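You operate a simulated robot arm through the tools that you are given. There is no shell and no other tool. Be economical: measure what you need, move in short steps, check, and stop when the job is done.

The job below is to be done with a simulated two-armed robot. You get a single attempt, and the scene is never put back.

Task
Take the motor that says "A2" from the top of the repair bench and leave it on the green mat. Take the orange roller that says "D2" from the top of the repair bench and leave it on top of the red book. Open the gears drawer, take the cream block labelled "D4" from the inside of the gears drawer and put it on the green mat and shut the drawer again. Stack the black block labelled "N5" from the top of the side bench on top of the black block that says "N3". Fetch the file box labelled "D7" from the top of the side bench and set it on the scratched glass. Put the drum unit on the top of the side bench away on the top of the packing table. The order is free. Set down upright: motor.

It is judged by the outcome, as a careful person would: the job done as asked, and still so three seconds after it is handed in. It fails if anything else is knocked over, pushed out of place, dropped, spilled or broken.

Robot
Two 7-joint arms with two-finger parallel grippers on one trunk, on a base that drives. Base frame: it is fixed to the floor where the robot stands at the start and does not move with it; the origin is under the middle of the robot, x ahead of it, y to its left, z up; the surface under the hand at the start is at about z = 0.84. Units: m, degrees, N and s.
The left shoulder is at the start at [0.08, 0.131, 0.947], the right one opposite. With the tool pointing down near the work surface each hand reaches from about 0.4 to 0.86 m from the robot's upright axis, wherever it stands, measured 20 degrees to its own side. Places, roughly: black block [-1.75, -5.75, 0.75]; cream block [-3.25, -5.5, 0.75]; drum unit [-0.5, -5.5, 0.75]; file box [-1.5, -5.5, 1]; gears drawer [-3, -5.5, 0.8]; green mat [0.5, -2.3, 0.8]; motor [0.75, -0.25, 0.75]; orange roller [0.25, -0.25, 0.75]; red book [-3.75, -0.25, 1]; scratched glass (29x20x1 cm) [-1.1, -5.7, 0.8]; top of the packing table [-1.7, -3.2, 0.8]. Payload 1.57 kg a hand.
Tool frame (each hand has its own): the origin (TCP) lies between the finger pads and is the grasp point; the fingertips stand 0.03 m ahead of it; z points along the fingers, y is the line along which they close. The gripper opens to 0.11 m. The fingers are 0.024 m wide and 0.012 m thick; the gripper's body (0.048 by 0.112 m) begins 0.078 m behind the TCP.
Orientation is that of the tool frame in the base frame, as [roll, pitch, yaw] about the fixed x, y, z axes, in that order (R = Rz(yaw) Ry(pitch) Rx(roll)). With the fingers straight down and closing along the base's y, the tool's x points along the base's -x, its y along +y and its z along -z.

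Tools
- The arms move only by the tool servo_tool. It takes "left_series", "right_series" or both (then of equal length, played together; a hand with none holds still); each is a list of rows, each an object (a shift or turn left out is 0, a gripper value left out holds the last) with "translation": the shift along the base's x, y, z in m, a list of three; "rot": the turn, a rotation vector about the base's x, y, z in degrees, a list of three; "claw": the gripper command, from -1 (fully open) to 1 (shut), values between in proportion. In form: [{"translation": [tx, ty, tz], "rot": [ax, ay, az], "claw": claw}, ...]. A call has 1 to 20 rows; each row is the pose to reach, as a shift and turn from the pose commanded when the call began. A row lasts 0.2 s, in which the tool goes at most 0.05 m and 8.6 degrees; a call with a longer step from one row to the next is refused whole, and so is a gripper value outside its range. A pose out of reach is approached as far as the arm can. The call stops where the force on the tool passes 40 N (or 10 N more than at its start, if that is more) or the arm is blocked; 0.2 s more then pass. Each finger travels about 0.108 m/s and halts on what it meets, pressing with about 22 N; the grip force reading is that of the motor and also rises with nothing between the fingers. The clock runs only during rows and for 0.2 s after the last one: add rows that repeat a pose to give the fingers time. It gives the time, the measured TCP pose, the force on the tool (base axes), the opening and the grip force at its end, in the units of the frame above (readings bear some noise), with the torque about the TCP (base axes, N m) and any sound that the robot's microphone picked up.
- Cameras (640 x 400 px; columns grow to the right, rows downward): "scene" is now at [-0.0666, -0.0318, 1.4181]; the picture's right is [-0.40, -0.92, 0.00], its down [-0.51, 0.22, -0.83] and it looks along [0.76, -0.33, -0.56] (base axes); focal length 277 px, centre (320, 200). "left" rides on the left gripper at [0.07, -0.016, -0.141] in its tool frame; the picture's right is [0.23, 0.97, 0.00], its down [-0.86, 0.20, -0.48] and it looks along [-0.47, 0.11, 0.88] (tool axes); focal length 222 px, centre (320, 200). "right" rides on the right gripper at [0.07, 0.016, -0.141] in its tool frame; the picture's right is [-0.23, 0.97, 0.00], its down [-0.85, -0.20, -0.48] and it looks along [-0.47, -0.11, 0.88] (tool axes); focal length 222 px, centre (320, 200). There is no depth. A picture from a camera that has moved, and an enlarged one, comes with that camera's place and axes in the base frame and with its lens. The place of the scene camera against the robot may be out by one fixed shift of up to 0.012 m in any direction.
- get_image(camera): a new picture of that camera. No time passes.
- base_move(legs): drives the robot by 1 to 6 legs, each [ahead, left, turn to the left] in m, m and degrees, along the robot's own axes; the way and the turn of a leg run together, so that a leg with both is an arc; at most 1.5 m and 180 degrees a leg. The arms and the cameras ride along, it lands a little off, and it stops where it bumps. It gives what a move gives.
- turn_head(pan, tilt): turns the head with the scene camera to pan (to the left, within 109 degrees either way) and tilt (down, from -29 to 69), counted from straight ahead of the robot. It gives what a move gives.
- enlarge(camera, box): a new picture of the part [left, top, right, bottom] of that camera's present view, enlarged. No time passes.
- sign_off(): hands the job in; it is judged then, once.

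Work in short steps. Places have to be worked out from the pictures, the camera data and where the tool is seen: move nearer, look again, correct. Check each grasp and each placing, and mend what went wrong. You have 207 turns and 210 pictures in all, those below and enlarged ones among them. Open the grippers and draw the arms clear of the work before you hand the job in, unless the task says otherwise; then end with one line.

The tools are called after "Emit:" as name(argument=value, ...) on one line, values as JSON. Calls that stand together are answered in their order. servo_tool: Moves the arms, as the interface text tells. Its arguments: {"type":"object","properties":{"left_series":{"type":"array","items":{"type":"object","properties":{"translation":{"type":"array","items":{"type":"number"}},"rot":{"type":"array","items":{"type":"number"}},"claw":{"type":"number"}}}},"right_series":{"type":"array","items":{"type":"object","properties":{"translation":{"type":"array","items":{"type":"number"}},"rot":{"type":"array","items":{"type":"number"}},"claw":{"type":"number"}}}}},"required":[]} The other tools are called the same way: base_move (legs) drives the base; turn_head (pan, tilt) turns the head that bears the scene camera; get_image (camera) takes a picture; enlarge (camera, box) takes an enlarged picture of a part of a camera's view; sign_off () hands the job in.

At the start:

```text
clock: 0.0
left_ee_pos: [0.5648, -0.0524, 1.1846]
left_orientation: [179.9, 0.0, -180.0]
left_ft_force: [0.3, 1.4, -0.6]
left_moment: [0.01, -0.01, -0.02]
left_finger_gap: 0.11
left_grasp_force: 0.1
right_ee_pos: [0.4197, -0.5216, 1.1592]
right_orientation: [179.9, 0.0, 179.9]
right_ft_force: [-0.3, -0.8, 0.3]
right_moment: [-0.03, -0.01, -0.01]
right_finger_gap: 0.11
right_grasp_force: 0.0
robot x, y, heading: [-0.0008, -0.0001, 0.4]
head pan, tilt: [-23.4, 33.9]
```

scene: 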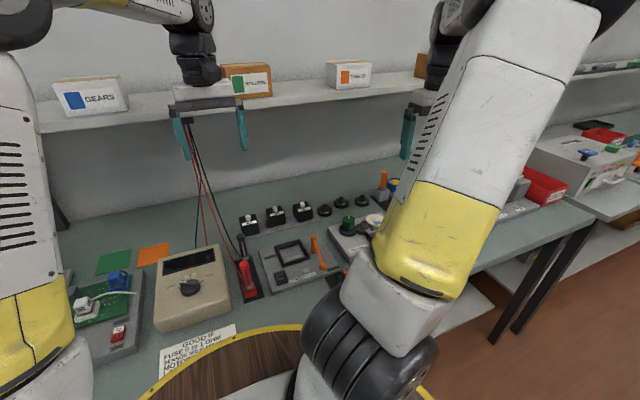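
right: 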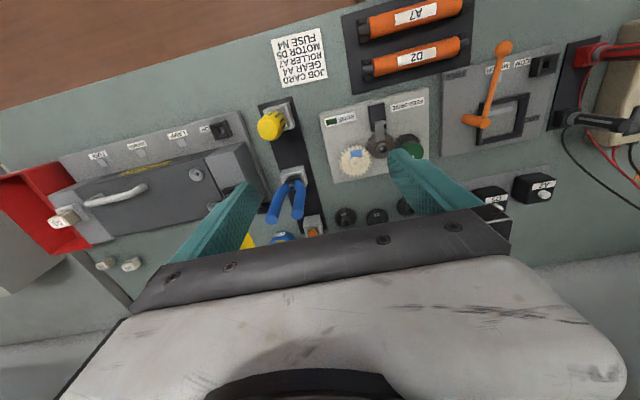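
left: 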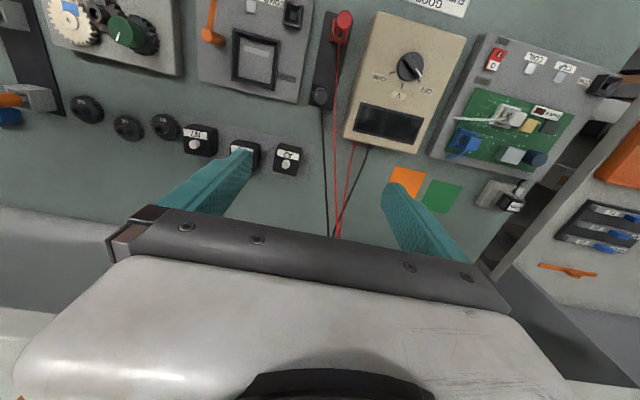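

The motors look like the three small black boxes behind the meter, and the D2 roller lies in the rack near the right hand. I enlarge both to read the labels.

Emit:
enlarge(camera="left", box=[160, 100, 340, 212])

Emit:
enlarge(camera="right", box=[320, 0, 640, 200])

Emit:
enlarge(camera="scene", box=[220, 170, 420, 295])

```text
3.56 times, centred on (250, 156) of left
camera zoom: at [0.4948, -0.0692, 1.3243], right [-0.23, 0.97, 0.0], down [0.86, 0.2, 0.48], along [0.47, 0.11, -0.88], focal length 790 px, centre (569, 356)
```

zoom: 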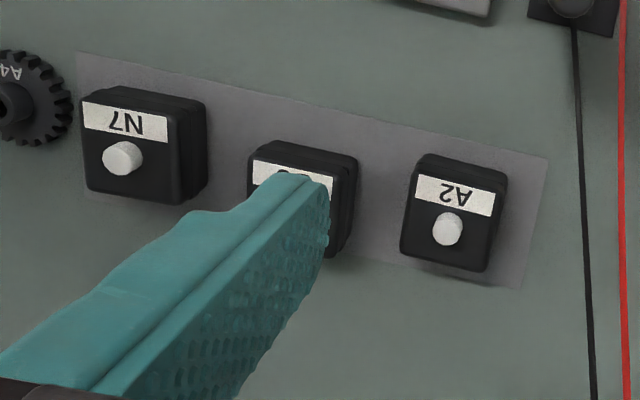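

```text
2.00 times, centred on (480, 100) of right
camera zoom: at [0.3493, -0.5044, 1.3014], right [0.23, 0.97, 0.0], down [0.85, -0.2, 0.48], along [0.47, -0.11, -0.88], focal length 444 px, centre (0, 400)
```

zoom: 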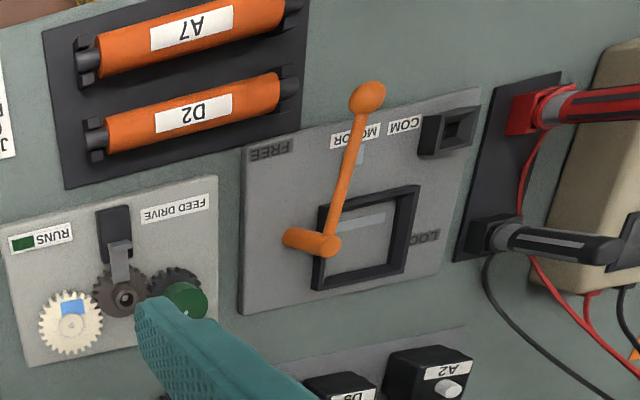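

```text
3.20 times, centred on (320, 232) of scene
camera zoom: at [-0.0666, -0.0318, 1.4181], right [-0.4, -0.92, 0.0], down [-0.51, 0.22, -0.83], along [0.76, -0.33, -0.56], focal length 888 px, centre (320, 96)
```

zoom: 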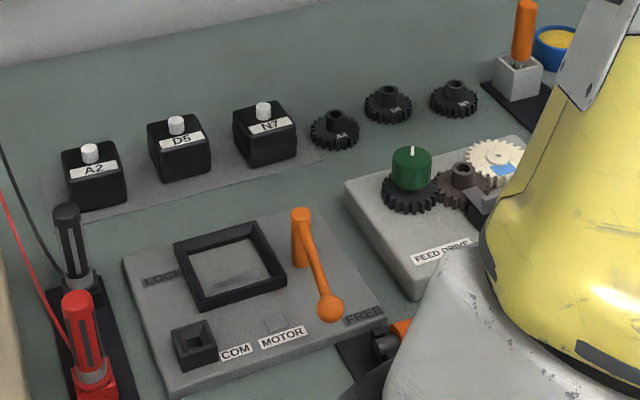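

A2 triangulates to about (0.661, −0.101), upright with its row along y. D2's axis is along y at about x=0.356, y=−0.344. I bring both hands above them for closer looks.

Emit:
servo_tool(left_series=[{"translation": [0.01, -0.005, -0.015], "claw": -0.45}, {"translation": [0.02, -0.01, -0.03]}, {"translation": [0.03, -0.015, -0.045]}, {"translation": [0.04, -0.02, -0.06]}, {"translation": [0.05, -0.025, -0.075]}, {"translation": [0.06, -0.03, -0.09]}, {"translation": [0.07, -0.035, -0.105]}, {"translation": [0.08, -0.04, -0.12]}, {"translation": [0.085, -0.045, -0.135]}, {"translation": [0.09, -0.049, -0.145]}, {"translation": [0.096, -0.049, -0.155]}, {"translation": [0.096, -0.049, -0.155]}], right_series=[{"translation": [-0.005, 0.015, -0.01], "rot": [0, 0, 8.2], "claw": -0.2}, {"translation": [-0.01, 0.03, -0.02], "rot": [0, 0, 16.4]}, {"translation": [-0.016, 0.045, -0.03], "rot": [0, 0, 24.6]}, {"translation": [-0.022, 0.06, -0.04], "rot": [0, 0, 32.8]}, {"translation": [-0.028, 0.075, -0.05], "rot": [0, 0, 41]}, {"translation": [-0.034, 0.09, -0.06], "rot": [0, 0, 49.2]}, {"translation": [-0.04, 0.105, -0.07], "rot": [0, 0, 57.4]}, {"translation": [-0.046, 0.12, -0.08], "rot": [0, 0, 65.6]}, {"translation": [-0.052, 0.14, -0.09], "rot": [0, 0, 73.8]}, {"translation": [-0.058, 0.16, -0.1], "rot": [0, 0, 82]}, {"translation": [-0.064, 0.178, -0.11], "rot": [0, 0, 90]}, {"translation": [-0.064, 0.178, -0.11], "rot": [0, 0, 90]}])

Emit:
get_image(camera="left")

Emit:
get_image(camera="right")

```text
clock: 2.6
left_ee_pos: [0.6627, -0.1018, 1.0287]
left_orientation: [180.0, -0.1, -179.9]
left_ft_force: [-1.5, 0.0, -0.2]
left_moment: [0.01, -0.03, 0.06]
left_finger_gap: 0.0798
left_grasp_force: 0.0
right_ee_pos: [0.3557, -0.344, 1.0493]
right_orientation: [-180.0, 0.0, -89.9]
right_ft_force: [-0.1, 0.8, -0.3]
right_moment: [0.0, 0.02, 0.01]
right_finger_gap: 0.0658
right_grasp_force: 0.0
robot x, y, heading: [-0.0027, -0.0002, 0.1]
head pan, tilt: [-23.4, 33.9]
```

```text
203 pictures are left
camera left: at [0.5915, -0.1188, 1.169], right [-0.23, 0.97, 0.0], down [0.85, 0.2, 0.48], along [0.47, 0.11, -0.88], focal length 222 px, centre (320, 200)
```

left: 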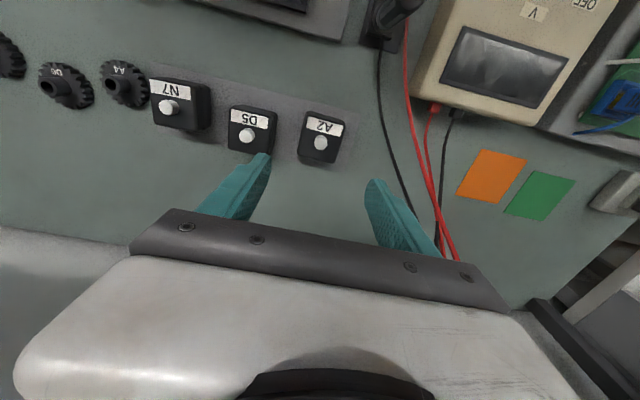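

```text
202 pictures are left
camera right: at [0.3385, -0.4134, 1.1909], right [-0.97, 0.23, 0.0], down [0.2, 0.86, 0.48], along [0.11, 0.47, -0.88], focal length 222 px, centre (320, 200)
```

right: 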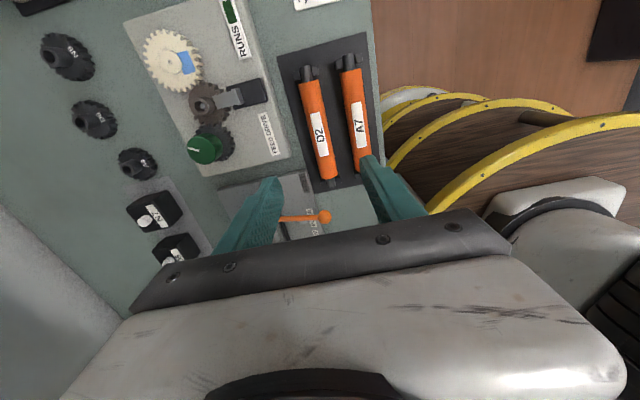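

A2's estimate is confirmed at (0.662, −0.101). I zoom in on the roller from the right hand to fix the gaps on each side of it.

Emit:
enlarge(camera="right", box=[250, 20, 410, 220])

Emit:
enlarge(camera="left", box=[220, 70, 380, 170])

```text
2.00 times, centred on (330, 120) of right
camera zoom: at [0.3385, -0.4134, 1.1909], right [-0.97, 0.23, 0.0], down [0.2, 0.86, 0.48], along [0.11, 0.47, -0.88], focal length 444 px, centre (300, 360)
```

zoom: 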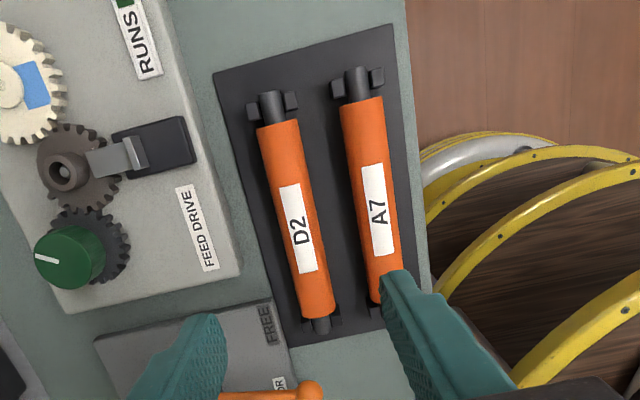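

```text
4.00 times, centred on (300, 120) of left
camera zoom: at [0.5915, -0.1188, 1.169], right [-0.23, 0.97, 0.0], down [0.85, 0.2, 0.48], along [0.47, 0.11, -0.88], focal length 888 px, centre (400, 520)
```

zoom: 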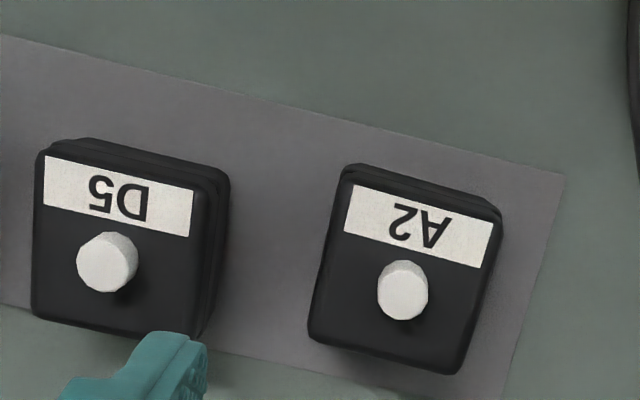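

D2 has about 28 mm clearance to A7, so I narrow the right claw to about 46 mm. I then lower both hands most of the way.

Emit:
servo_tool(left_series=[{"translation": [0, 0, -0.03]}, {"translation": [0, 0.0005, -0.06]}, {"translation": [0.001, 0.0005, -0.09]}, {"translation": [0.001, 0.0005, -0.11]}, {"translation": [0.001, 0.0005, -0.125]}, {"translation": [0.001, 0.0005, -0.14]}, {"translation": [0.001, 0.0005, -0.153]}], right_series=[{"translation": [0, 0, -0.02], "claw": 0.164}, {"translation": [0, 0, -0.04]}, {"translation": [0, 0, -0.06]}, {"translation": [0, 0, -0.08]}, {"translation": [0, 0, -0.1]}, {"translation": [0, 0, -0.12]}, {"translation": [0, 0, -0.13]}])

Emit:
get_image(camera="right")

Emit:
get_image(camera="left")

```text
clock: 4.2
left_ee_pos: [0.6613, -0.1009, 0.8763]
left_orientation: [180.0, 0.1, -179.9]
left_ft_force: [-0.5, -0.2, 1.1]
left_moment: [-0.02, -0.01, -0.01]
left_finger_gap: 0.0798
left_grasp_force: 0.1
right_ee_pos: [0.3558, -0.3434, 0.9199]
right_orientation: [180.0, 0.0, -90.0]
right_ft_force: [-0.1, 0.8, 0.5]
right_moment: [-0.02, -0.05, 0.0]
right_finger_gap: 0.046
right_grasp_force: 0.0
robot x, y, heading: [0.0014, 0.0013, 0.1]
head pan, tilt: [-23.4, 33.9]
```

```text
199 pictures are left
camera right: at [0.3389, -0.4126, 1.0612], right [-0.97, 0.23, 0.0], down [0.2, 0.85, 0.48], along [0.11, 0.47, -0.88], focal length 222 px, centre (320, 200)
```

right: 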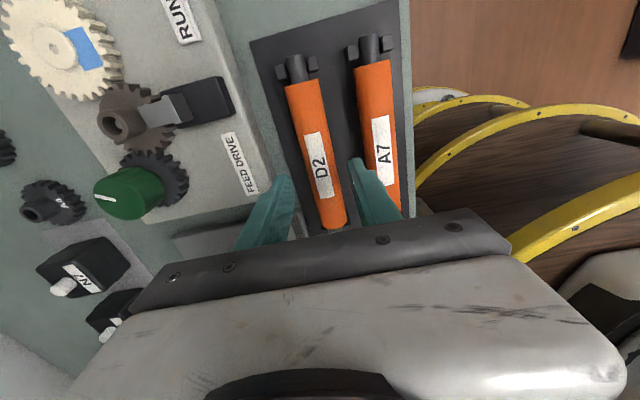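

```text
198 pictures are left
camera left: at [0.5913, -0.118, 1.0159], right [-0.23, 0.97, 0.0], down [0.85, 0.2, 0.48], along [0.47, 0.11, -0.88], focal length 222 px, centre (320, 200)
```

left: 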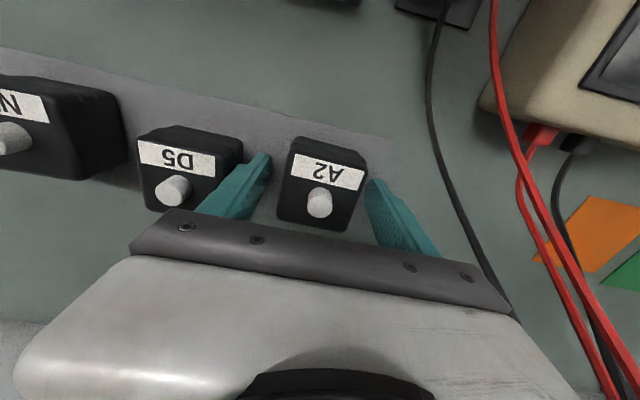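

A2 sits between the left fingers and D2 is centred under the right hand. I close the left hand and lower the right onto the roller.

Emit:
servo_tool(left_series=[{"claw": 1}, {"claw": 1}, {"claw": 1}, {"claw": 1}], right_series=[{"translation": [-0.0005, -0.001, -0.012]}, {"translation": [-0.001, -0.002, -0.022]}, {"translation": [-0.001, -0.002, -0.03]}, {"translation": [-0.001, -0.002, -0.038]}])

Emit:
get_image(camera="right")

```text
clock: 5.2
left_ee_pos: [0.6615, -0.1018, 0.8751]
left_orientation: [-179.9, 0.0, -180.0]
left_ft_force: [1.0, -2.1, -0.7]
left_moment: [0.01, -0.06, -0.1]
left_finger_gap: 0.0542
left_grasp_force: 22.0
right_ee_pos: [0.355, -0.3458, 0.8816]
right_orientation: [-180.0, -0.1, -90.0]
right_ft_force: [0.3, -0.1, 0.1]
right_moment: [-0.03, -0.01, 0.01]
right_finger_gap: 0.0461
right_grasp_force: 0.0
robot x, y, heading: [-0.0024, 0.0024, 0.1]
head pan, tilt: [-23.4, 33.9]
```

```text
197 pictures are left
camera right: at [0.3381, -0.415, 1.0236], right [-0.97, 0.23, 0.0], down [0.2, 0.85, 0.48], along [0.11, 0.47, -0.88], focal length 222 px, centre (320, 200)
```

right: 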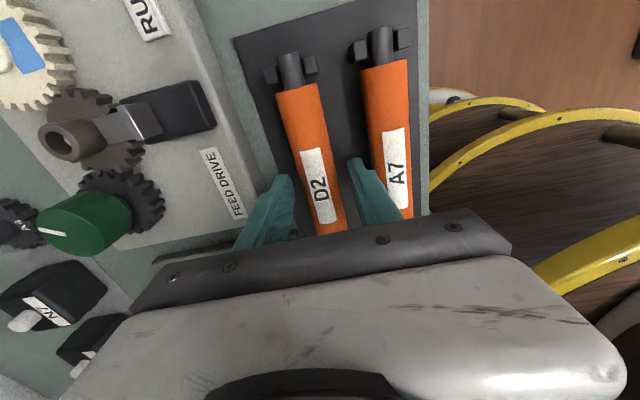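

The motor is gripped (54 mm, 22 N) and the right fingers straddle D2. I close the right hand, then lift the left.

Emit:
servo_tool(left_series=[{}, {}, {"translation": [0, 0, 0.02]}, {"translation": [0, 0, 0.05]}, {"translation": [0, 0, 0.08]}], right_series=[{"claw": 1}, {"claw": 1}, {"claw": 1}, {"claw": 1}, {"claw": 1}])

```text
clock: 6.4
left_ee_pos: [0.6624, -0.1019, 0.9553]
left_orientation: [179.9, 0.0, 179.9]
left_ft_force: [0.2, -0.1, -0.6]
left_moment: [0.0, 0.01, 0.03]
left_finger_gap: 0.0002
left_grasp_force: 21.3
right_ee_pos: [0.356, -0.3466, 0.8833]
right_orientation: [-179.9, 0.0, -90.0]
right_ft_force: [-0.9, 0.7, 0.7]
right_moment: [0.01, -0.02, -0.02]
right_finger_gap: 0.0273
right_grasp_force: 21.9
robot x, y, heading: [0.0037, -0.0011, 0.2]
head pan, tilt: [-23.4, 33.9]
```

The left fingers shut on nothing, so the motor slipped out. I look at it.

Emit:
get_image(camera="left")

Emit:
enlarge(camera="scene", box=[220, 170, 420, 295])

```text
196 pictures are left
camera left: at [0.5912, -0.1184, 1.0955], right [-0.23, 0.97, 0.0], down [0.86, 0.2, 0.48], along [0.47, 0.11, -0.88], focal length 222 px, centre (320, 200)
```

left: 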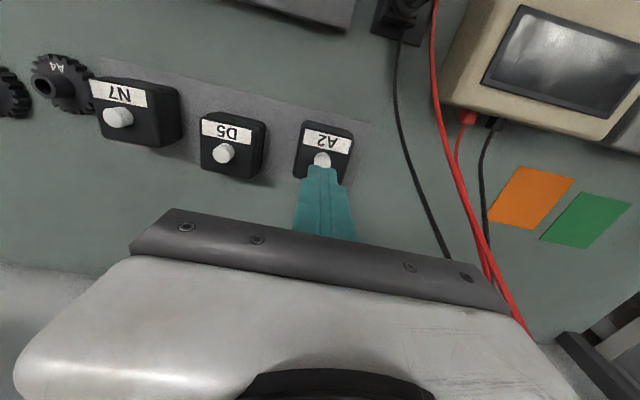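

```text
3.20 times, centred on (320, 232) of scene
camera zoom: at [-0.0663, -0.0318, 1.4181], right [-0.4, -0.92, 0.0], down [-0.51, 0.22, -0.83], along [0.76, -0.33, -0.56], focal length 888 px, centre (320, 96)
```

zoom: 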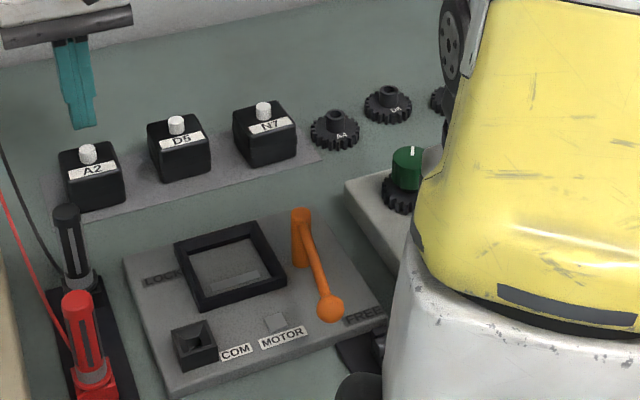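

The motor still stands in place; my grip was too high on the body. I reopen, go lower until near the surface, and lift the gripped roller meanwhile.

Emit:
servo_tool(left_series=[{"claw": -0.45}, {"claw": -0.45}, {"claw": -0.45, "translation": [-0.002, 0.001, -0.02]}, {"translation": [-0.003, 0.001, -0.045]}, {"translation": [-0.003, 0.001, -0.065]}, {"translation": [-0.003, 0.001, -0.08]}, {"translation": [-0.003, 0.001, -0.087]}, {"translation": [-0.003, 0.001, -0.091]}], right_series=[{"translation": [0, 0, 0.005]}, {"translation": [0, 0, 0.015]}, {"translation": [0, 0, 0.03]}, {"translation": [0, 0, 0.05]}, {"translation": [0, 0, 0.07]}, {"translation": [0, 0, 0.09]}, {"translation": [0, 0, 0.11]}, {"translation": [0, 0, 0.12]}])

Emit:
get_image(camera="left")

Emit:
get_image(camera="right")

```text
clock: 8.2
left_ee_pos: [0.6595, -0.1003, 0.8718]
left_orientation: [-179.8, 0.2, -179.9]
left_ft_force: [-6.5, 0.8, 8.7]
left_moment: [0.43, 0.35, 0.3]
left_finger_gap: 0.0812
left_grasp_force: 0.9
right_ee_pos: [0.3548, -0.3452, 1.0]
right_orientation: [-180.0, 0.1, -90.0]
right_ft_force: [0.0, 0.0, -1.1]
right_moment: [0.02, 0.0, 0.01]
right_finger_gap: 0.0274
right_grasp_force: 22.2
robot x, y, heading: [-0.0029, 0.0017, 0.4]
head pan, tilt: [-23.4, 33.9]
stopped in row 8 (left hand): the force on the tool passed its limit at 47 N (the readings are from after the stop); the commanded pose is now the measured one
```

```text
194 pictures are left
camera left: at [0.5884, -0.1173, 1.0117], right [-0.23, 0.97, 0.0], down [0.85, 0.2, 0.48], along [0.47, 0.11, -0.88], focal length 222 px, centre (320, 200)
```

left: 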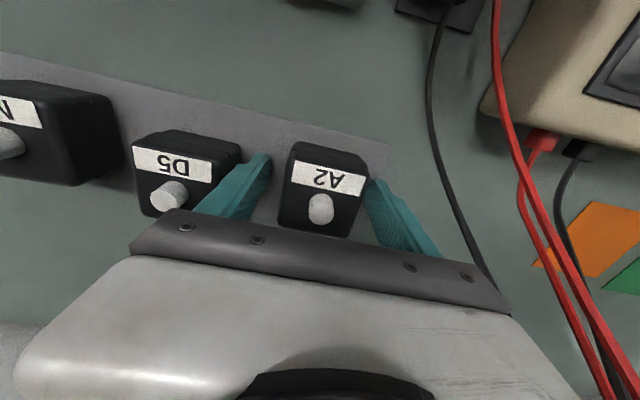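

```text
193 pictures are left
camera right: at [0.3372, -0.4143, 1.1412], right [-0.97, 0.23, 0.0], down [0.2, 0.85, 0.48], along [0.11, 0.47, -0.88], focal length 222 px, centre (320, 200)
```

right: 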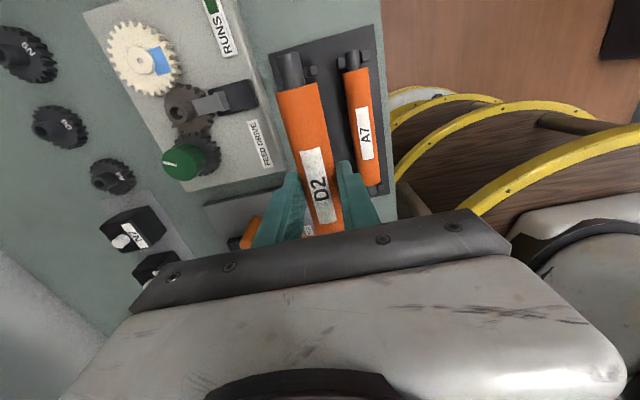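

The fingertips touch the bench at TCP z≈0.868, so this is a deep grip. I close fully here and lift very slowly, reading the load.

Emit:
servo_tool(left_series=[{"claw": 1}, {"claw": 1}, {"claw": 1}, {"claw": 1}, {"claw": 1}, {"claw": 1, "translation": [0, 0, 0.002]}, {"claw": 1, "translation": [0, 0, 0.004]}, {"claw": 1, "translation": [0, 0, 0.007]}])

Emit:
get_image(camera="left")

```text
clock: 10.0
left_ee_pos: [0.6586, -0.101, 0.8775]
left_orientation: [-179.9, 0.1, 180.0]
left_ft_force: [0.1, -0.8, -3.4]
left_moment: [0.01, -0.03, -0.02]
left_finger_gap: 0.054
left_grasp_force: 22.3
right_ee_pos: [0.3553, -0.3451, 0.9998]
right_orientation: [180.0, 0.0, -89.9]
right_ft_force: [0.4, -0.2, -0.9]
right_moment: [-0.02, -0.01, 0.04]
right_finger_gap: 0.0274
right_grasp_force: 21.8
robot x, y, heading: [-0.0025, 0.0019, 0.1]
head pan, tilt: [-23.4, 33.9]
```

```text
192 pictures are left
camera left: at [0.5888, -0.1176, 1.017], right [-0.23, 0.97, 0.0], down [0.85, 0.2, 0.48], along [0.47, 0.11, -0.88], focal length 222 px, centre (320, 200)
```

left: 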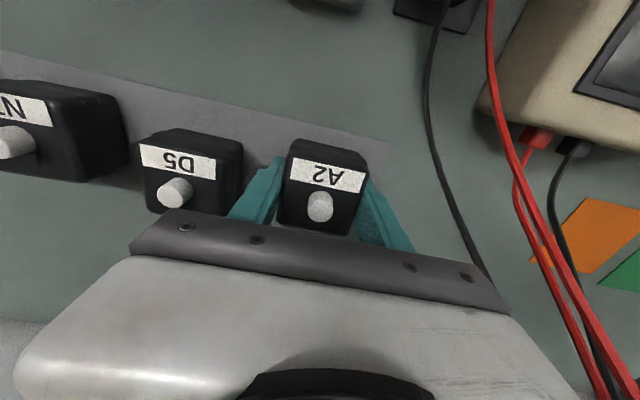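

A load of about 3.4 N is on the hand, so the grip is taking weight. I continue the slow lift.

Emit:
servo_tool(left_series=[{"translation": [0, 0, 0.003]}, {"translation": [0, 0, 0.006]}, {"translation": [0, 0, 0.01]}, {"translation": [0, 0, 0.014]}, {"translation": [0, 0, 0.02]}, {"translation": [0, 0, 0.026]}, {"translation": [0, 0, 0.033]}, {"translation": [0, 0, 0.04]}])

Emit:
get_image(camera="left")

```text
clock: 11.8
left_ee_pos: [0.6616, -0.102, 0.9179]
left_orientation: [-179.9, 0.2, -180.0]
left_ft_force: [0.2, -0.8, -2.9]
left_moment: [-0.01, -0.01, 0.01]
left_finger_gap: 0.0542
left_grasp_force: 21.4
right_ee_pos: [0.3558, -0.345, 0.9989]
right_orientation: [180.0, 0.0, -90.0]
right_ft_force: [0.3, 1.1, -1.2]
right_moment: [0.01, 0.0, 0.02]
right_finger_gap: 0.0273
right_grasp_force: 22.0
robot x, y, heading: [0.0019, 0.0044, -0.0]
head pan, tilt: [-23.4, 33.9]
```

```text
191 pictures are left
camera left: at [0.5893, -0.1172, 1.0584], right [-0.23, 0.97, 0.0], down [0.85, 0.2, 0.48], along [0.47, 0.11, -0.88], focal length 222 px, centre (320, 200)
```

left: 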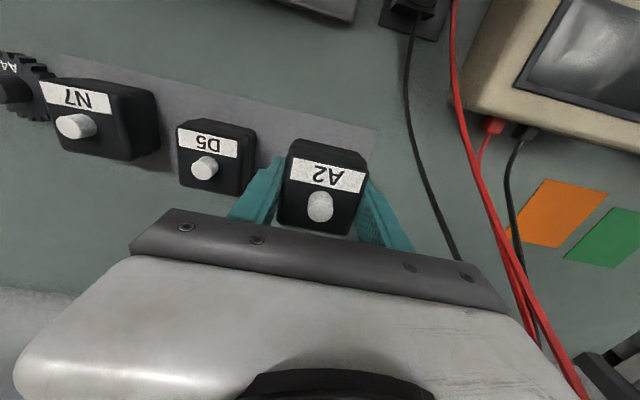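

The motor is secured and lifted. I raise and retract both hands to a carrying pose, then look around.

Emit:
servo_tool(left_series=[{"translation": [-0.02, 0.02, 0.02]}, {"translation": [-0.04, 0.04, 0.045]}, {"translation": [-0.07, 0.06, 0.07]}, {"translation": [-0.1, 0.08, 0.1]}, {"translation": [-0.13, 0.1, 0.125]}, {"translation": [-0.16, 0.12, 0.15]}, {"translation": [-0.19, 0.14, 0.17]}, {"translation": [-0.21, 0.16, 0.19]}, {"translation": [-0.22, 0.18, 0.2]}, {"translation": [-0.23, 0.2, 0.2]}], right_series=[{"translation": [0, 0, 0.02]}, {"translation": [0, 0, 0.04]}, {"translation": [0.01, 0, 0.06]}, {"translation": [0.02, 0, 0.08]}, {"translation": [0.03, 0, 0.1]}, {"translation": [0.03, 0, 0.12]}, {"translation": [0.03, 0, 0.13]}, {"translation": [0.03, 0, 0.13]}, {"translation": [0.03, 0, 0.13]}, {"translation": [0.03, 0, 0.13]}])

Emit:
turn_head(pan=-75, tilt=25)

Emit:
get_image(camera="scene")

Emit:
turn_head(pan=-109, tilt=15)

Emit:
get_image(camera="scene")

Emit:
turn_head(pan=109, tilt=20)

Emit:
get_image(camera="scene")

```text
clock: 14.0
left_ee_pos: [0.4312, 0.0977, 1.1178]
left_orientation: [-180.0, 0.2, -179.9]
left_ft_force: [0.2, -0.2, -4.4]
left_moment: [-0.01, 0.01, 0.04]
left_finger_gap: 0.0539
left_grasp_force: 22.1
right_ee_pos: [0.384, -0.3468, 1.1286]
right_orientation: [-180.0, 0.0, -90.0]
right_ft_force: [0.4, -0.7, -0.9]
right_moment: [0.0, -0.03, 0.02]
right_finger_gap: 0.0275
right_grasp_force: 22.1
robot x, y, heading: [-0.0014, -0.0009, 0.1]
head pan, tilt: [-23.4, 33.9]
```

```text
clock: 15.2
left_ee_pos: [0.4297, 0.0998, 1.1178]
left_orientation: [-179.9, 0.2, -180.0]
left_ft_force: [0.5, -0.2, -3.3]
left_moment: [0.03, -0.03, 0.02]
left_finger_gap: 0.0541
left_grasp_force: 22.1
right_ee_pos: [0.3833, -0.3453, 1.1301]
right_orientation: [-179.9, -0.1, -90.0]
right_ft_force: [0.0, -0.1, -0.1]
right_moment: [0.0, 0.0, 0.0]
right_finger_gap: 0.0274
right_grasp_force: 22.0
robot x, y, heading: [-0.0003, 0.0027, 0.3]
head pan, tilt: [-75.0, 25.0]
```

```text
190 pictures are left
camera scene: at [-0.1241, -0.0855, 1.4321], right [-0.97, -0.26, 0.0], down [-0.11, 0.41, -0.91], along [0.24, -0.88, -0.42], focal length 277 px, centre (320, 200)
```

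scene: 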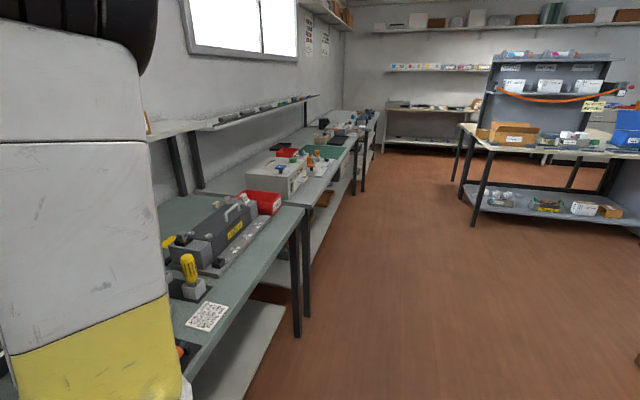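

```text
clock: 16.2
left_ee_pos: [0.4304, 0.0992, 1.117]
left_orientation: [-179.8, 0.2, 180.0]
left_ft_force: [-0.6, -0.5, -3.0]
left_moment: [0.0, -0.02, 0.01]
left_finger_gap: 0.0539
left_grasp_force: 21.9
right_ee_pos: [0.3848, -0.3448, 1.129]
right_orientation: [-179.9, 0.0, -90.1]
right_ft_force: [0.4, -0.8, -0.7]
right_moment: [0.01, 0.03, 0.0]
right_finger_gap: 0.0274
right_grasp_force: 21.6
robot x, y, heading: [-0.0028, 0.0006, 0.1]
head pan, tilt: [-108.9, 15.0]
```

```text
189 pictures are left
camera scene: at [-0.1781, -0.0849, 1.4483], right [-0.95, 0.32, 0.0], down [0.08, 0.25, -0.97], along [-0.31, -0.91, -0.26], focal length 277 px, centre (320, 200)
```

scene: 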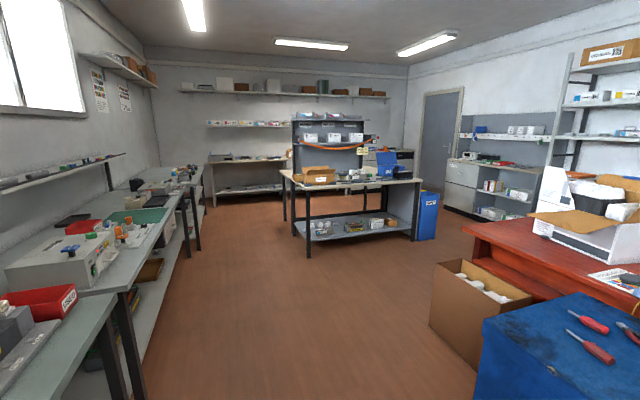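

```text
clock: 19.3
left_ee_pos: [0.4309, 0.1002, 1.1194]
left_orientation: [-179.9, 0.3, -180.0]
left_ft_force: [-0.3, -0.9, -4.5]
left_moment: [0.0, -0.02, 0.05]
left_finger_gap: 0.054
left_grasp_force: 22.3
right_ee_pos: [0.3844, -0.3454, 1.1306]
right_orientation: [-180.0, 0.0, -90.0]
right_ft_force: [0.3, -0.2, -0.7]
right_moment: [-0.02, 0.0, -0.04]
right_finger_gap: 0.0272
right_grasp_force: 22.3
robot x, y, heading: [0.0002, 0.0028, -0.3]
head pan, tilt: [108.9, 20.0]
```

```text
188 pictures are left
camera scene: at [-0.1781, 0.0916, 1.4402], right [0.95, 0.32, 0.0], down [0.11, -0.32, -0.94], along [-0.3, 0.89, -0.34], focal length 277 px, centre (320, 200)
```

scene: 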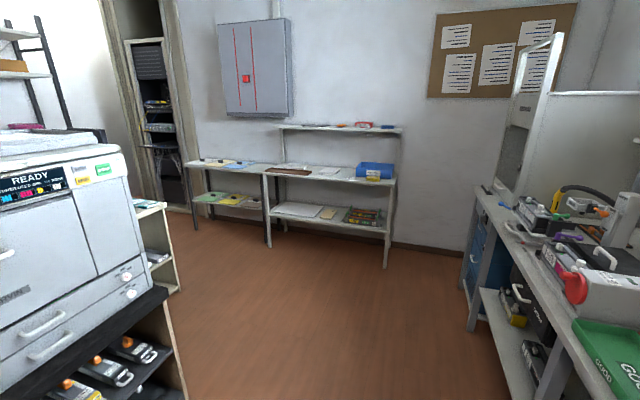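

The green mat is on the bench along my right at about (0.47, −2.25), with its front edge at x≈0.25. I back off, strafe right about 2.3 m and look.

Emit:
base_move(legs=[[-0.25, 0, 0], [0, -1.15, 0], [0, -1.15, 0]])

Emit:
turn_head(pan=0, tilt=40)

Emit:
get_image(camera="scene")

```text
clock: 32.0
left_ee_pos: [0.189, -2.1791, 1.1168]
left_orientation: [-179.9, 0.2, -179.7]
left_ft_force: [-0.3, 0.2, -4.6]
left_moment: [0.0, 0.01, 0.01]
left_finger_gap: 0.0538
left_grasp_force: 21.7
right_ee_pos: [0.1452, -2.6235, 1.1297]
right_orientation: [179.9, 0.0, -89.8]
right_ft_force: [0.1, -0.1, -0.6]
right_moment: [0.0, -0.03, 0.0]
right_finger_gap: 0.0271
right_grasp_force: 21.6
robot x, y, heading: [-0.2385, -2.2834, 0.2]
head pan, tilt: [108.9, 20.0]
```

```text
clock: 33.8
left_ee_pos: [0.1888, -2.1784, 1.1176]
left_orientation: [-179.9, 0.2, -179.8]
left_ft_force: [0.1, 0.3, -4.5]
left_moment: [-0.02, 0.01, 0.02]
left_finger_gap: 0.0539
left_grasp_force: 22.3
right_ee_pos: [0.1451, -2.6215, 1.1296]
right_orientation: [-180.0, 0.0, -89.9]
right_ft_force: [1.0, 0.8, -1.1]
right_moment: [-0.01, 0.0, 0.01]
right_finger_gap: 0.0272
right_grasp_force: 21.7
robot x, y, heading: [-0.2407, -2.2794, 0.2]
head pan, tilt: [0.0, 40.0]
```

```text
187 pictures are left
camera scene: at [-0.3036, -2.276, 1.4088], right [0.01, -1.0, 0.0], down [-0.64, 0.0, -0.77], along [0.77, 0.0, -0.64], focal length 277 px, centre (320, 200)
```

scene: 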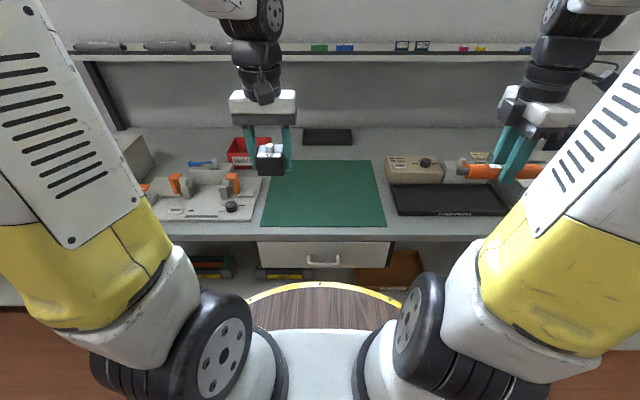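

The mat spans about x 0.27–0.62, y −2.10 to −2.47, clear of objects. I drive ahead 0.2 m, then carry the motor over the left part of the mat.

Emit:
base_move(legs=[[0.2, 0, 0]])

Emit:
servo_tool(left_series=[{"translation": [0.02, -0.01, -0.02]}, {"translation": [0.04, -0.01, -0.05]}, {"translation": [0.06, -0.02, -0.08]}, {"translation": [0.07, -0.02, -0.11]}, {"translation": [0.08, -0.03, -0.14]}, {"translation": [0.08, -0.03, -0.17]}, {"translation": [0.08, -0.03, -0.19]}, {"translation": [0.08, -0.03, -0.2]}])

Emit:
get_image(camera="left")

Emit:
get_image(camera="scene")

```text
clock: 35.4
left_ee_pos: [0.3915, -2.1767, 1.1179]
left_orientation: [-179.8, 0.2, -179.7]
left_ft_force: [-0.7, -0.5, -4.0]
left_moment: [-0.01, -0.05, 0.03]
left_finger_gap: 0.0539
left_grasp_force: 22.3
right_ee_pos: [0.3482, -2.6211, 1.1294]
right_orientation: [180.0, 0.0, -89.7]
right_ft_force: [-0.2, 0.6, -0.8]
right_moment: [-0.01, -0.04, 0.01]
right_finger_gap: 0.0275
right_grasp_force: 22.0
robot x, y, heading: [-0.0414, -2.2798, 0.2]
head pan, tilt: [0.0, 40.0]
```

```text
clock: 37.2
left_ee_pos: [0.4702, -2.2063, 0.9176]
left_orientation: [-179.9, 0.2, -179.7]
left_ft_force: [-0.1, -1.0, -3.9]
left_moment: [-0.03, -0.03, 0.02]
left_finger_gap: 0.0538
left_grasp_force: 22.0
right_ee_pos: [0.3461, -2.6205, 1.1299]
right_orientation: [179.9, 0.0, -89.7]
right_ft_force: [-0.2, -0.5, -1.3]
right_moment: [0.0, 0.01, -0.01]
right_finger_gap: 0.0273
right_grasp_force: 21.3
robot x, y, heading: [-0.0387, -2.2791, 0.3]
head pan, tilt: [0.0, 40.0]
```

```text
186 pictures are left
camera left: at [0.3998, -2.2243, 1.0578], right [-0.23, 0.97, 0.0], down [0.85, 0.21, 0.48], along [0.47, 0.11, -0.88], focal length 222 px, centre (320, 200)
```

left: 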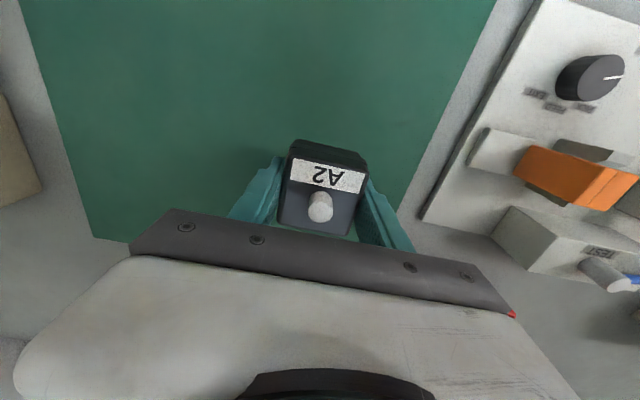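

```text
185 pictures are left
camera scene: at [-0.1021, -2.2752, 1.4088], right [0.01, -1.0, 0.0], down [-0.64, 0.0, -0.77], along [0.77, 0.0, -0.64], focal length 277 px, centre (320, 200)
```

scene: 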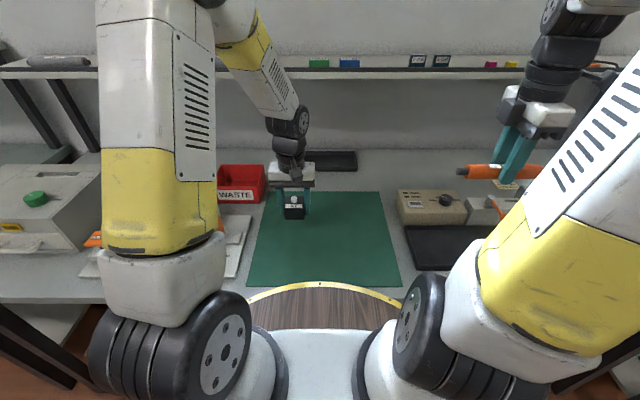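

The motor is over the mat, well inside it. I lower in small steps, watching for contact.

Emit:
servo_tool(left_series=[{"translation": [0, 0, -0.01]}, {"translation": [0, 0, -0.02]}, {"translation": [0, 0, -0.028]}, {"translation": [0, 0, -0.034]}, {"translation": [0, 0, -0.038]}])

```text
clock: 38.4
left_ee_pos: [0.4704, -2.2059, 0.8791]
left_orientation: [-179.9, 0.3, -179.6]
left_ft_force: [0.1, 0.0, -4.7]
left_moment: [-0.01, -0.02, 0.0]
left_finger_gap: 0.0537
left_grasp_force: 21.9
right_ee_pos: [0.3476, -2.6209, 1.13]
right_orientation: [-179.9, -0.1, -89.7]
right_ft_force: [0.5, -0.2, -1.1]
right_moment: [-0.02, 0.02, 0.04]
right_finger_gap: 0.0272
right_grasp_force: 22.4
robot x, y, heading: [-0.0364, -2.2774, 0.4]
head pan, tilt: [0.0, 40.0]
```

No contact yet, so I step down 2 mm at a time.

Emit:
servo_tool(left_series=[{"translation": [0, 0, -0.002]}, {"translation": [0, 0, -0.004]}, {"translation": [0, 0, -0.006]}])

```text
clock: 39.2
left_ee_pos: [0.4699, -2.2078, 0.8732]
left_orientation: [-179.9, 0.0, -179.6]
left_ft_force: [-0.3, -0.6, -3.6]
left_moment: [0.0, -0.01, -0.02]
left_finger_gap: 0.0538
left_grasp_force: 21.6
right_ee_pos: [0.3455, -2.6212, 1.1305]
right_orientation: [-180.0, 0.0, -89.7]
right_ft_force: [0.0, -0.5, -0.7]
right_moment: [0.02, 0.01, 0.0]
right_finger_gap: 0.0273
right_grasp_force: 22.2
robot x, y, heading: [-0.039, -2.2773, 0.2]
head pan, tilt: [0.0, 40.0]
```

Emit:
servo_tool(left_series=[{"translation": [0, 0, -0.002]}, {"translation": [0, 0, -0.004]}, {"translation": [0, 0, -0.006]}, {"translation": [0, 0, -0.008]}])

Emit:
get_image(camera="left")

```text
clock: 40.2
left_ee_pos: [0.4708, -2.2062, 0.8642]
left_orientation: [-179.9, 0.3, -179.7]
left_ft_force: [-0.1, -0.3, -4.6]
left_moment: [-0.01, -0.04, -0.02]
left_finger_gap: 0.0539
left_grasp_force: 22.2
right_ee_pos: [0.3466, -2.621, 1.1301]
right_orientation: [-180.0, 0.0, -89.8]
right_ft_force: [0.1, 0.3, -0.8]
right_moment: [0.02, -0.01, 0.03]
right_finger_gap: 0.0273
right_grasp_force: 22.1
robot x, y, heading: [-0.0407, -2.2793, 0.3]
head pan, tilt: [0.0, 40.0]
```

```text
184 pictures are left
camera left: at [0.3999, -2.2241, 1.0053], right [-0.23, 0.97, 0.0], down [0.85, 0.21, 0.48], along [0.47, 0.11, -0.88], focal length 222 px, centre (320, 200)
```

left: 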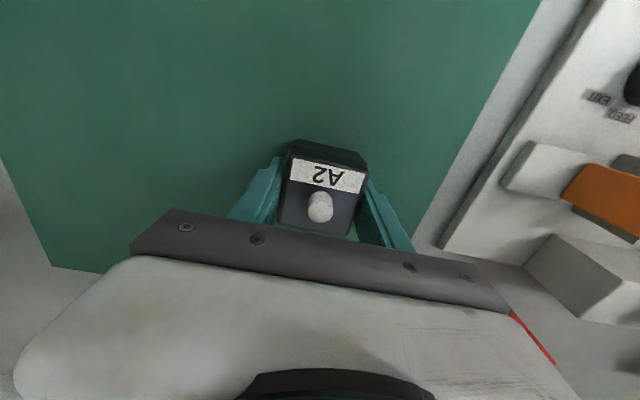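

Triangulating the mat corner gives a surface near z≈0.82, so about 1 cm remains. I continue in fine steps.

Emit:
servo_tool(left_series=[{"translation": [0, 0, -0.002]}, {"translation": [0, 0, -0.004]}, {"translation": [0, 0, -0.006]}, {"translation": [0, 0, -0.008]}])

```text
clock: 41.2
left_ee_pos: [0.4703, -2.2066, 0.8577]
left_orientation: [-179.9, 0.2, -179.7]
left_ft_force: [-0.3, -1.4, -4.0]
left_moment: [0.02, -0.02, -0.02]
left_finger_gap: 0.0541
left_grasp_force: 22.7
right_ee_pos: [0.3472, -2.62, 1.1299]
right_orientation: [180.0, 0.1, -89.7]
right_ft_force: [-0.2, 0.7, -0.6]
right_moment: [0.03, -0.01, -0.02]
right_finger_gap: 0.0274
right_grasp_force: 21.6
robot x, y, heading: [-0.0398, -2.2812, 0.2]
head pan, tilt: [0.0, 40.0]
```

Emit:
servo_tool(left_series=[{"translation": [0, 0, -0.002]}, {"translation": [0, 0, -0.004]}, {"translation": [0, 0, -0.006]}, {"translation": [0, 0, -0.008]}])

```text
clock: 42.2
left_ee_pos: [0.4698, -2.2074, 0.8527]
left_orientation: [-179.9, 0.2, -179.7]
left_ft_force: [-5.2, -1.6, 13.1]
left_moment: [0.5, 0.37, 0.15]
left_finger_gap: 0.054
left_grasp_force: 22.6
right_ee_pos: [0.3474, -2.6212, 1.1301]
right_orientation: [-179.9, 0.1, -89.8]
right_ft_force: [-0.4, 0.3, -0.1]
right_moment: [0.02, -0.01, 0.01]
right_finger_gap: 0.0271
right_grasp_force: 22.3
robot x, y, heading: [-0.0368, -2.2785, 0.2]
head pan, tilt: [0.0, 40.0]
stopped in row 4 (left hand): the force on the tool passed its limit at 47 N (the readings are from after the stop); the commanded pose is now the measured one
```

Firm contact at TCP 0.852: the motor stands on the mat. I release and rise.

Emit:
servo_tool(left_series=[{"translation": [0, 0, 0.001], "claw": 0.2}, {"translation": [0, 0, 0.001], "claw": -0.3}, {"translation": [0, 0, 0.001], "claw": -0.6}, {"translation": [0, 0, 0.001], "claw": -0.6}, {"translation": [0, 0, 0.02]}, {"translation": [0, 0, 0.05]}, {"translation": [0, 0, 0.09]}, {"translation": [-0.02, 0, 0.13]}, {"translation": [-0.05, 0.01, 0.17]}, {"translation": [-0.08, 0.03, 0.21]}, {"translation": [-0.08, 0.03, 0.25]}])

Emit:
get_image(camera="left")

Emit:
enlarge(camera="right", box=[200, 60, 440, 260])

```text
refused: row 9 steps farther than a row can; nothing moved
```

```text
183 pictures are left
camera left: at [0.3998, -2.2241, 0.993], right [-0.23, 0.97, 0.0], down [0.85, 0.21, 0.48], along [0.47, 0.11, -0.88], focal length 222 px, centre (320, 200)
```

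left: 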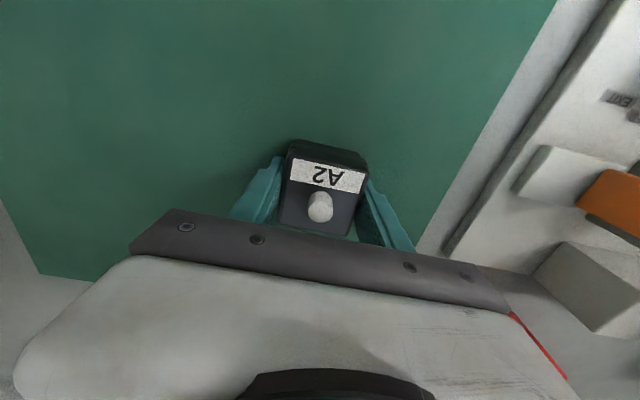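

```text
2.00 times, centred on (320, 160) of right
camera zoom: at [0.3297, -2.6908, 1.2711], right [-0.97, 0.22, 0.0], down [0.2, 0.86, 0.48], along [0.11, 0.47, -0.88], focal length 444 px, centre (320, 280)
```

zoom: 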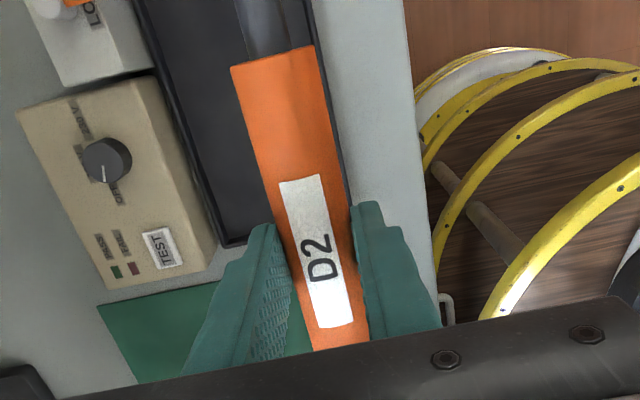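

A row was too long; I repeat the release with shorter steps.

Emit:
servo_tool(left_series=[{"translation": [0, 0, 0.001], "claw": 0.2}, {"translation": [0, 0, 0.001], "claw": -0.3}, {"translation": [0, 0, 0.001], "claw": -0.6}, {"translation": [0, 0, 0.001], "claw": -0.6}, {"translation": [0, 0, 0.02]}, {"translation": [0, 0, 0.05]}, {"translation": [0, 0, 0.09]}, {"translation": [-0.02, 0, 0.13]}, {"translation": [-0.04, 0.01, 0.165]}, {"translation": [-0.06, 0.03, 0.2]}, {"translation": [-0.08, 0.03, 0.24]}])

Emit:
get_image(camera="left")

```text
clock: 44.6
left_ee_pos: [0.3905, -2.1776, 1.0934]
left_orientation: [-179.8, 0.2, -179.6]
left_ft_force: [0.3, -0.1, -0.8]
left_moment: [0.01, 0.03, -0.05]
left_finger_gap: 0.0878
left_grasp_force: 0.1
right_ee_pos: [0.3473, -2.6206, 1.1301]
right_orientation: [180.0, 0.0, -89.7]
right_ft_force: [1.0, -0.5, -1.0]
right_moment: [0.01, 0.02, -0.02]
right_finger_gap: 0.0272
right_grasp_force: 21.7
robot x, y, heading: [-0.041, -2.2782, 0.5]
head pan, tilt: [0.0, 40.0]
```

```text
181 pictures are left
camera left: at [0.3204, -2.195, 1.2328], right [-0.23, 0.97, 0.0], down [0.85, 0.21, 0.48], along [0.47, 0.11, -0.88], focal length 222 px, centre (320, 200)
```

left: 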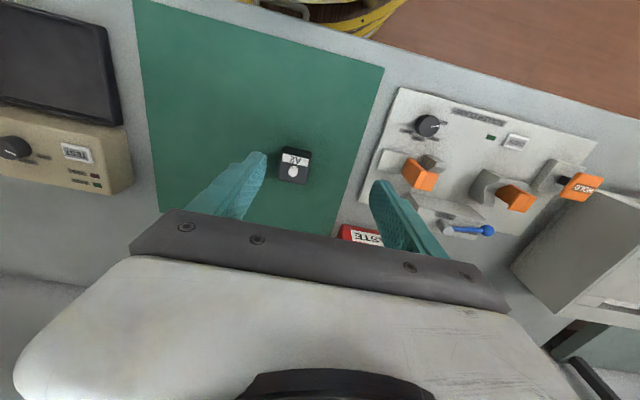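

The motor stands on the mat. Now the red book: I back into the aisle, turn around and survey the other half of the room.

Emit:
base_move(legs=[[-0.6, 0.25, 0], [0, 0, 90], [0, 0, 80]])

Emit:
turn_head(pan=0, tilt=15)

Emit:
get_image(camera="scene")

Emit:
turn_head(pan=-60, tilt=15)

Emit:
get_image(camera="scene")

Emit:
turn_head(pan=60, tilt=15)

Emit:
get_image(camera="scene")

```text
clock: 55.5
left_ee_pos: [-1.0782, -2.0587, 1.0928]
left_orientation: [-179.9, 0.3, -9.1]
left_ft_force: [-0.2, -0.4, 0.2]
left_moment: [0.0, -0.01, -0.01]
left_finger_gap: 0.088
left_grasp_force: 0.2
right_ee_pos: [-0.9604, -1.6292, 1.1298]
right_orientation: [-180.0, 0.1, 80.7]
right_ft_force: [0.2, -0.6, -1.3]
right_moment: [0.0, 0.0, -0.01]
right_finger_gap: 0.0273
right_grasp_force: 22.4
robot x, y, heading: [-0.6358, -2.0305, 170.7]
head pan, tilt: [0.0, 40.0]
```

```text
clock: 56.4
left_ee_pos: [-1.077, -2.0595, 1.0931]
left_orientation: [-179.9, 0.3, -9.1]
left_ft_force: [-0.4, 0.1, 0.2]
left_moment: [-0.01, 0.0, 0.0]
left_finger_gap: 0.088
left_grasp_force: 0.0
right_ee_pos: [-0.9599, -1.6301, 1.13]
right_orientation: [-179.9, 0.0, 80.7]
right_ft_force: [-0.6, 0.6, -0.1]
right_moment: [-0.01, 0.0, 0.04]
right_finger_gap: 0.0272
right_grasp_force: 21.8
robot x, y, heading: [-0.6391, -2.0281, 171.0]
head pan, tilt: [0.0, 15.0]
```

```text
180 pictures are left
camera scene: at [-0.5983, -2.0358, 1.4482], right [0.16, 0.99, 0.0], down [0.26, -0.04, -0.97], along [-0.95, 0.16, -0.26], focal length 277 px, centre (320, 200)
```

scene: 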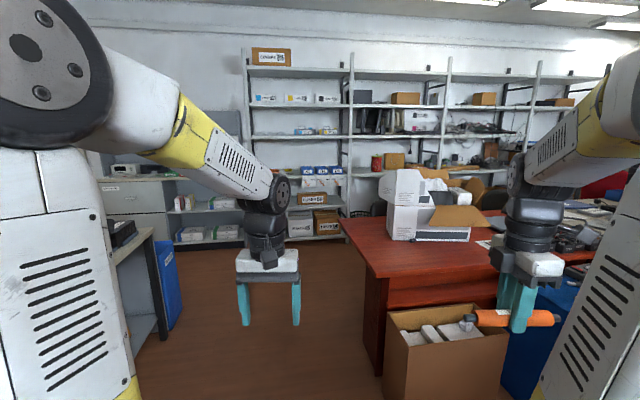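

```text
clock: 57.7
left_ee_pos: [-1.0769, -2.0593, 1.0926]
left_orientation: [-179.9, 0.3, -9.2]
left_ft_force: [-0.4, -0.1, -0.3]
left_moment: [0.01, 0.03, -0.01]
left_finger_gap: 0.088
left_grasp_force: 0.0
right_ee_pos: [-0.9607, -1.6297, 1.1299]
right_orientation: [180.0, 0.0, 80.6]
right_ft_force: [-0.3, 0.1, -1.2]
right_moment: [0.02, 0.01, 0.01]
right_finger_gap: 0.0272
right_grasp_force: 22.1
robot x, y, heading: [-0.634, -2.0296, 170.9]
head pan, tilt: [-60.0, 15.0]
```

```text
179 pictures are left
camera scene: at [-0.5393, -1.9635, 1.4483], right [0.93, 0.36, 0.0], down [0.09, -0.24, -0.97], along [-0.34, 0.9, -0.26], focal length 277 px, centre (320, 200)
```

scene: 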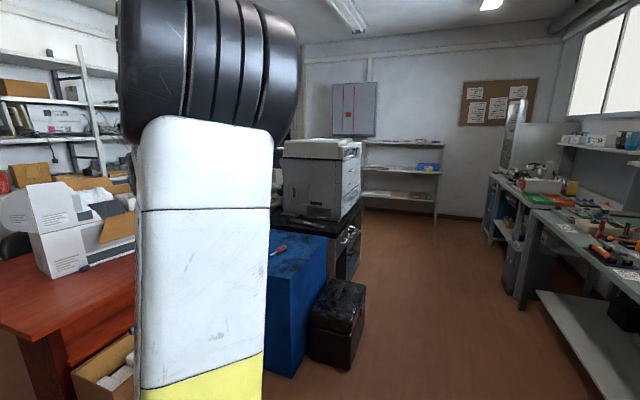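

```text
clock: 59.7
left_ee_pos: [-1.0769, -2.0598, 1.0915]
left_orientation: [-179.8, 0.3, -9.2]
left_ft_force: [-0.3, -0.7, -0.2]
left_moment: [0.02, 0.01, 0.0]
left_finger_gap: 0.0879
left_grasp_force: 0.1
right_ee_pos: [-0.9601, -1.6294, 1.1303]
right_orientation: [-180.0, 0.0, 80.7]
right_ft_force: [1.2, 0.1, -0.8]
right_moment: [0.01, -0.03, -0.01]
right_finger_gap: 0.0276
right_grasp_force: 21.8
robot x, y, heading: [-0.6381, -2.0324, 170.7]
head pan, tilt: [60.0, 15.0]
```

```text
178 pictures are left
camera scene: at [-0.5652, -2.1231, 1.4483], right [-0.77, 0.63, 0.0], down [0.16, 0.2, -0.97], along [-0.61, -0.75, -0.26], focal length 277 px, centre (320, 200)
```

scene: 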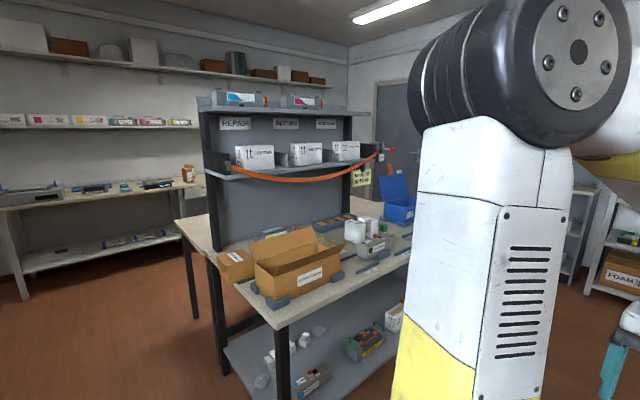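

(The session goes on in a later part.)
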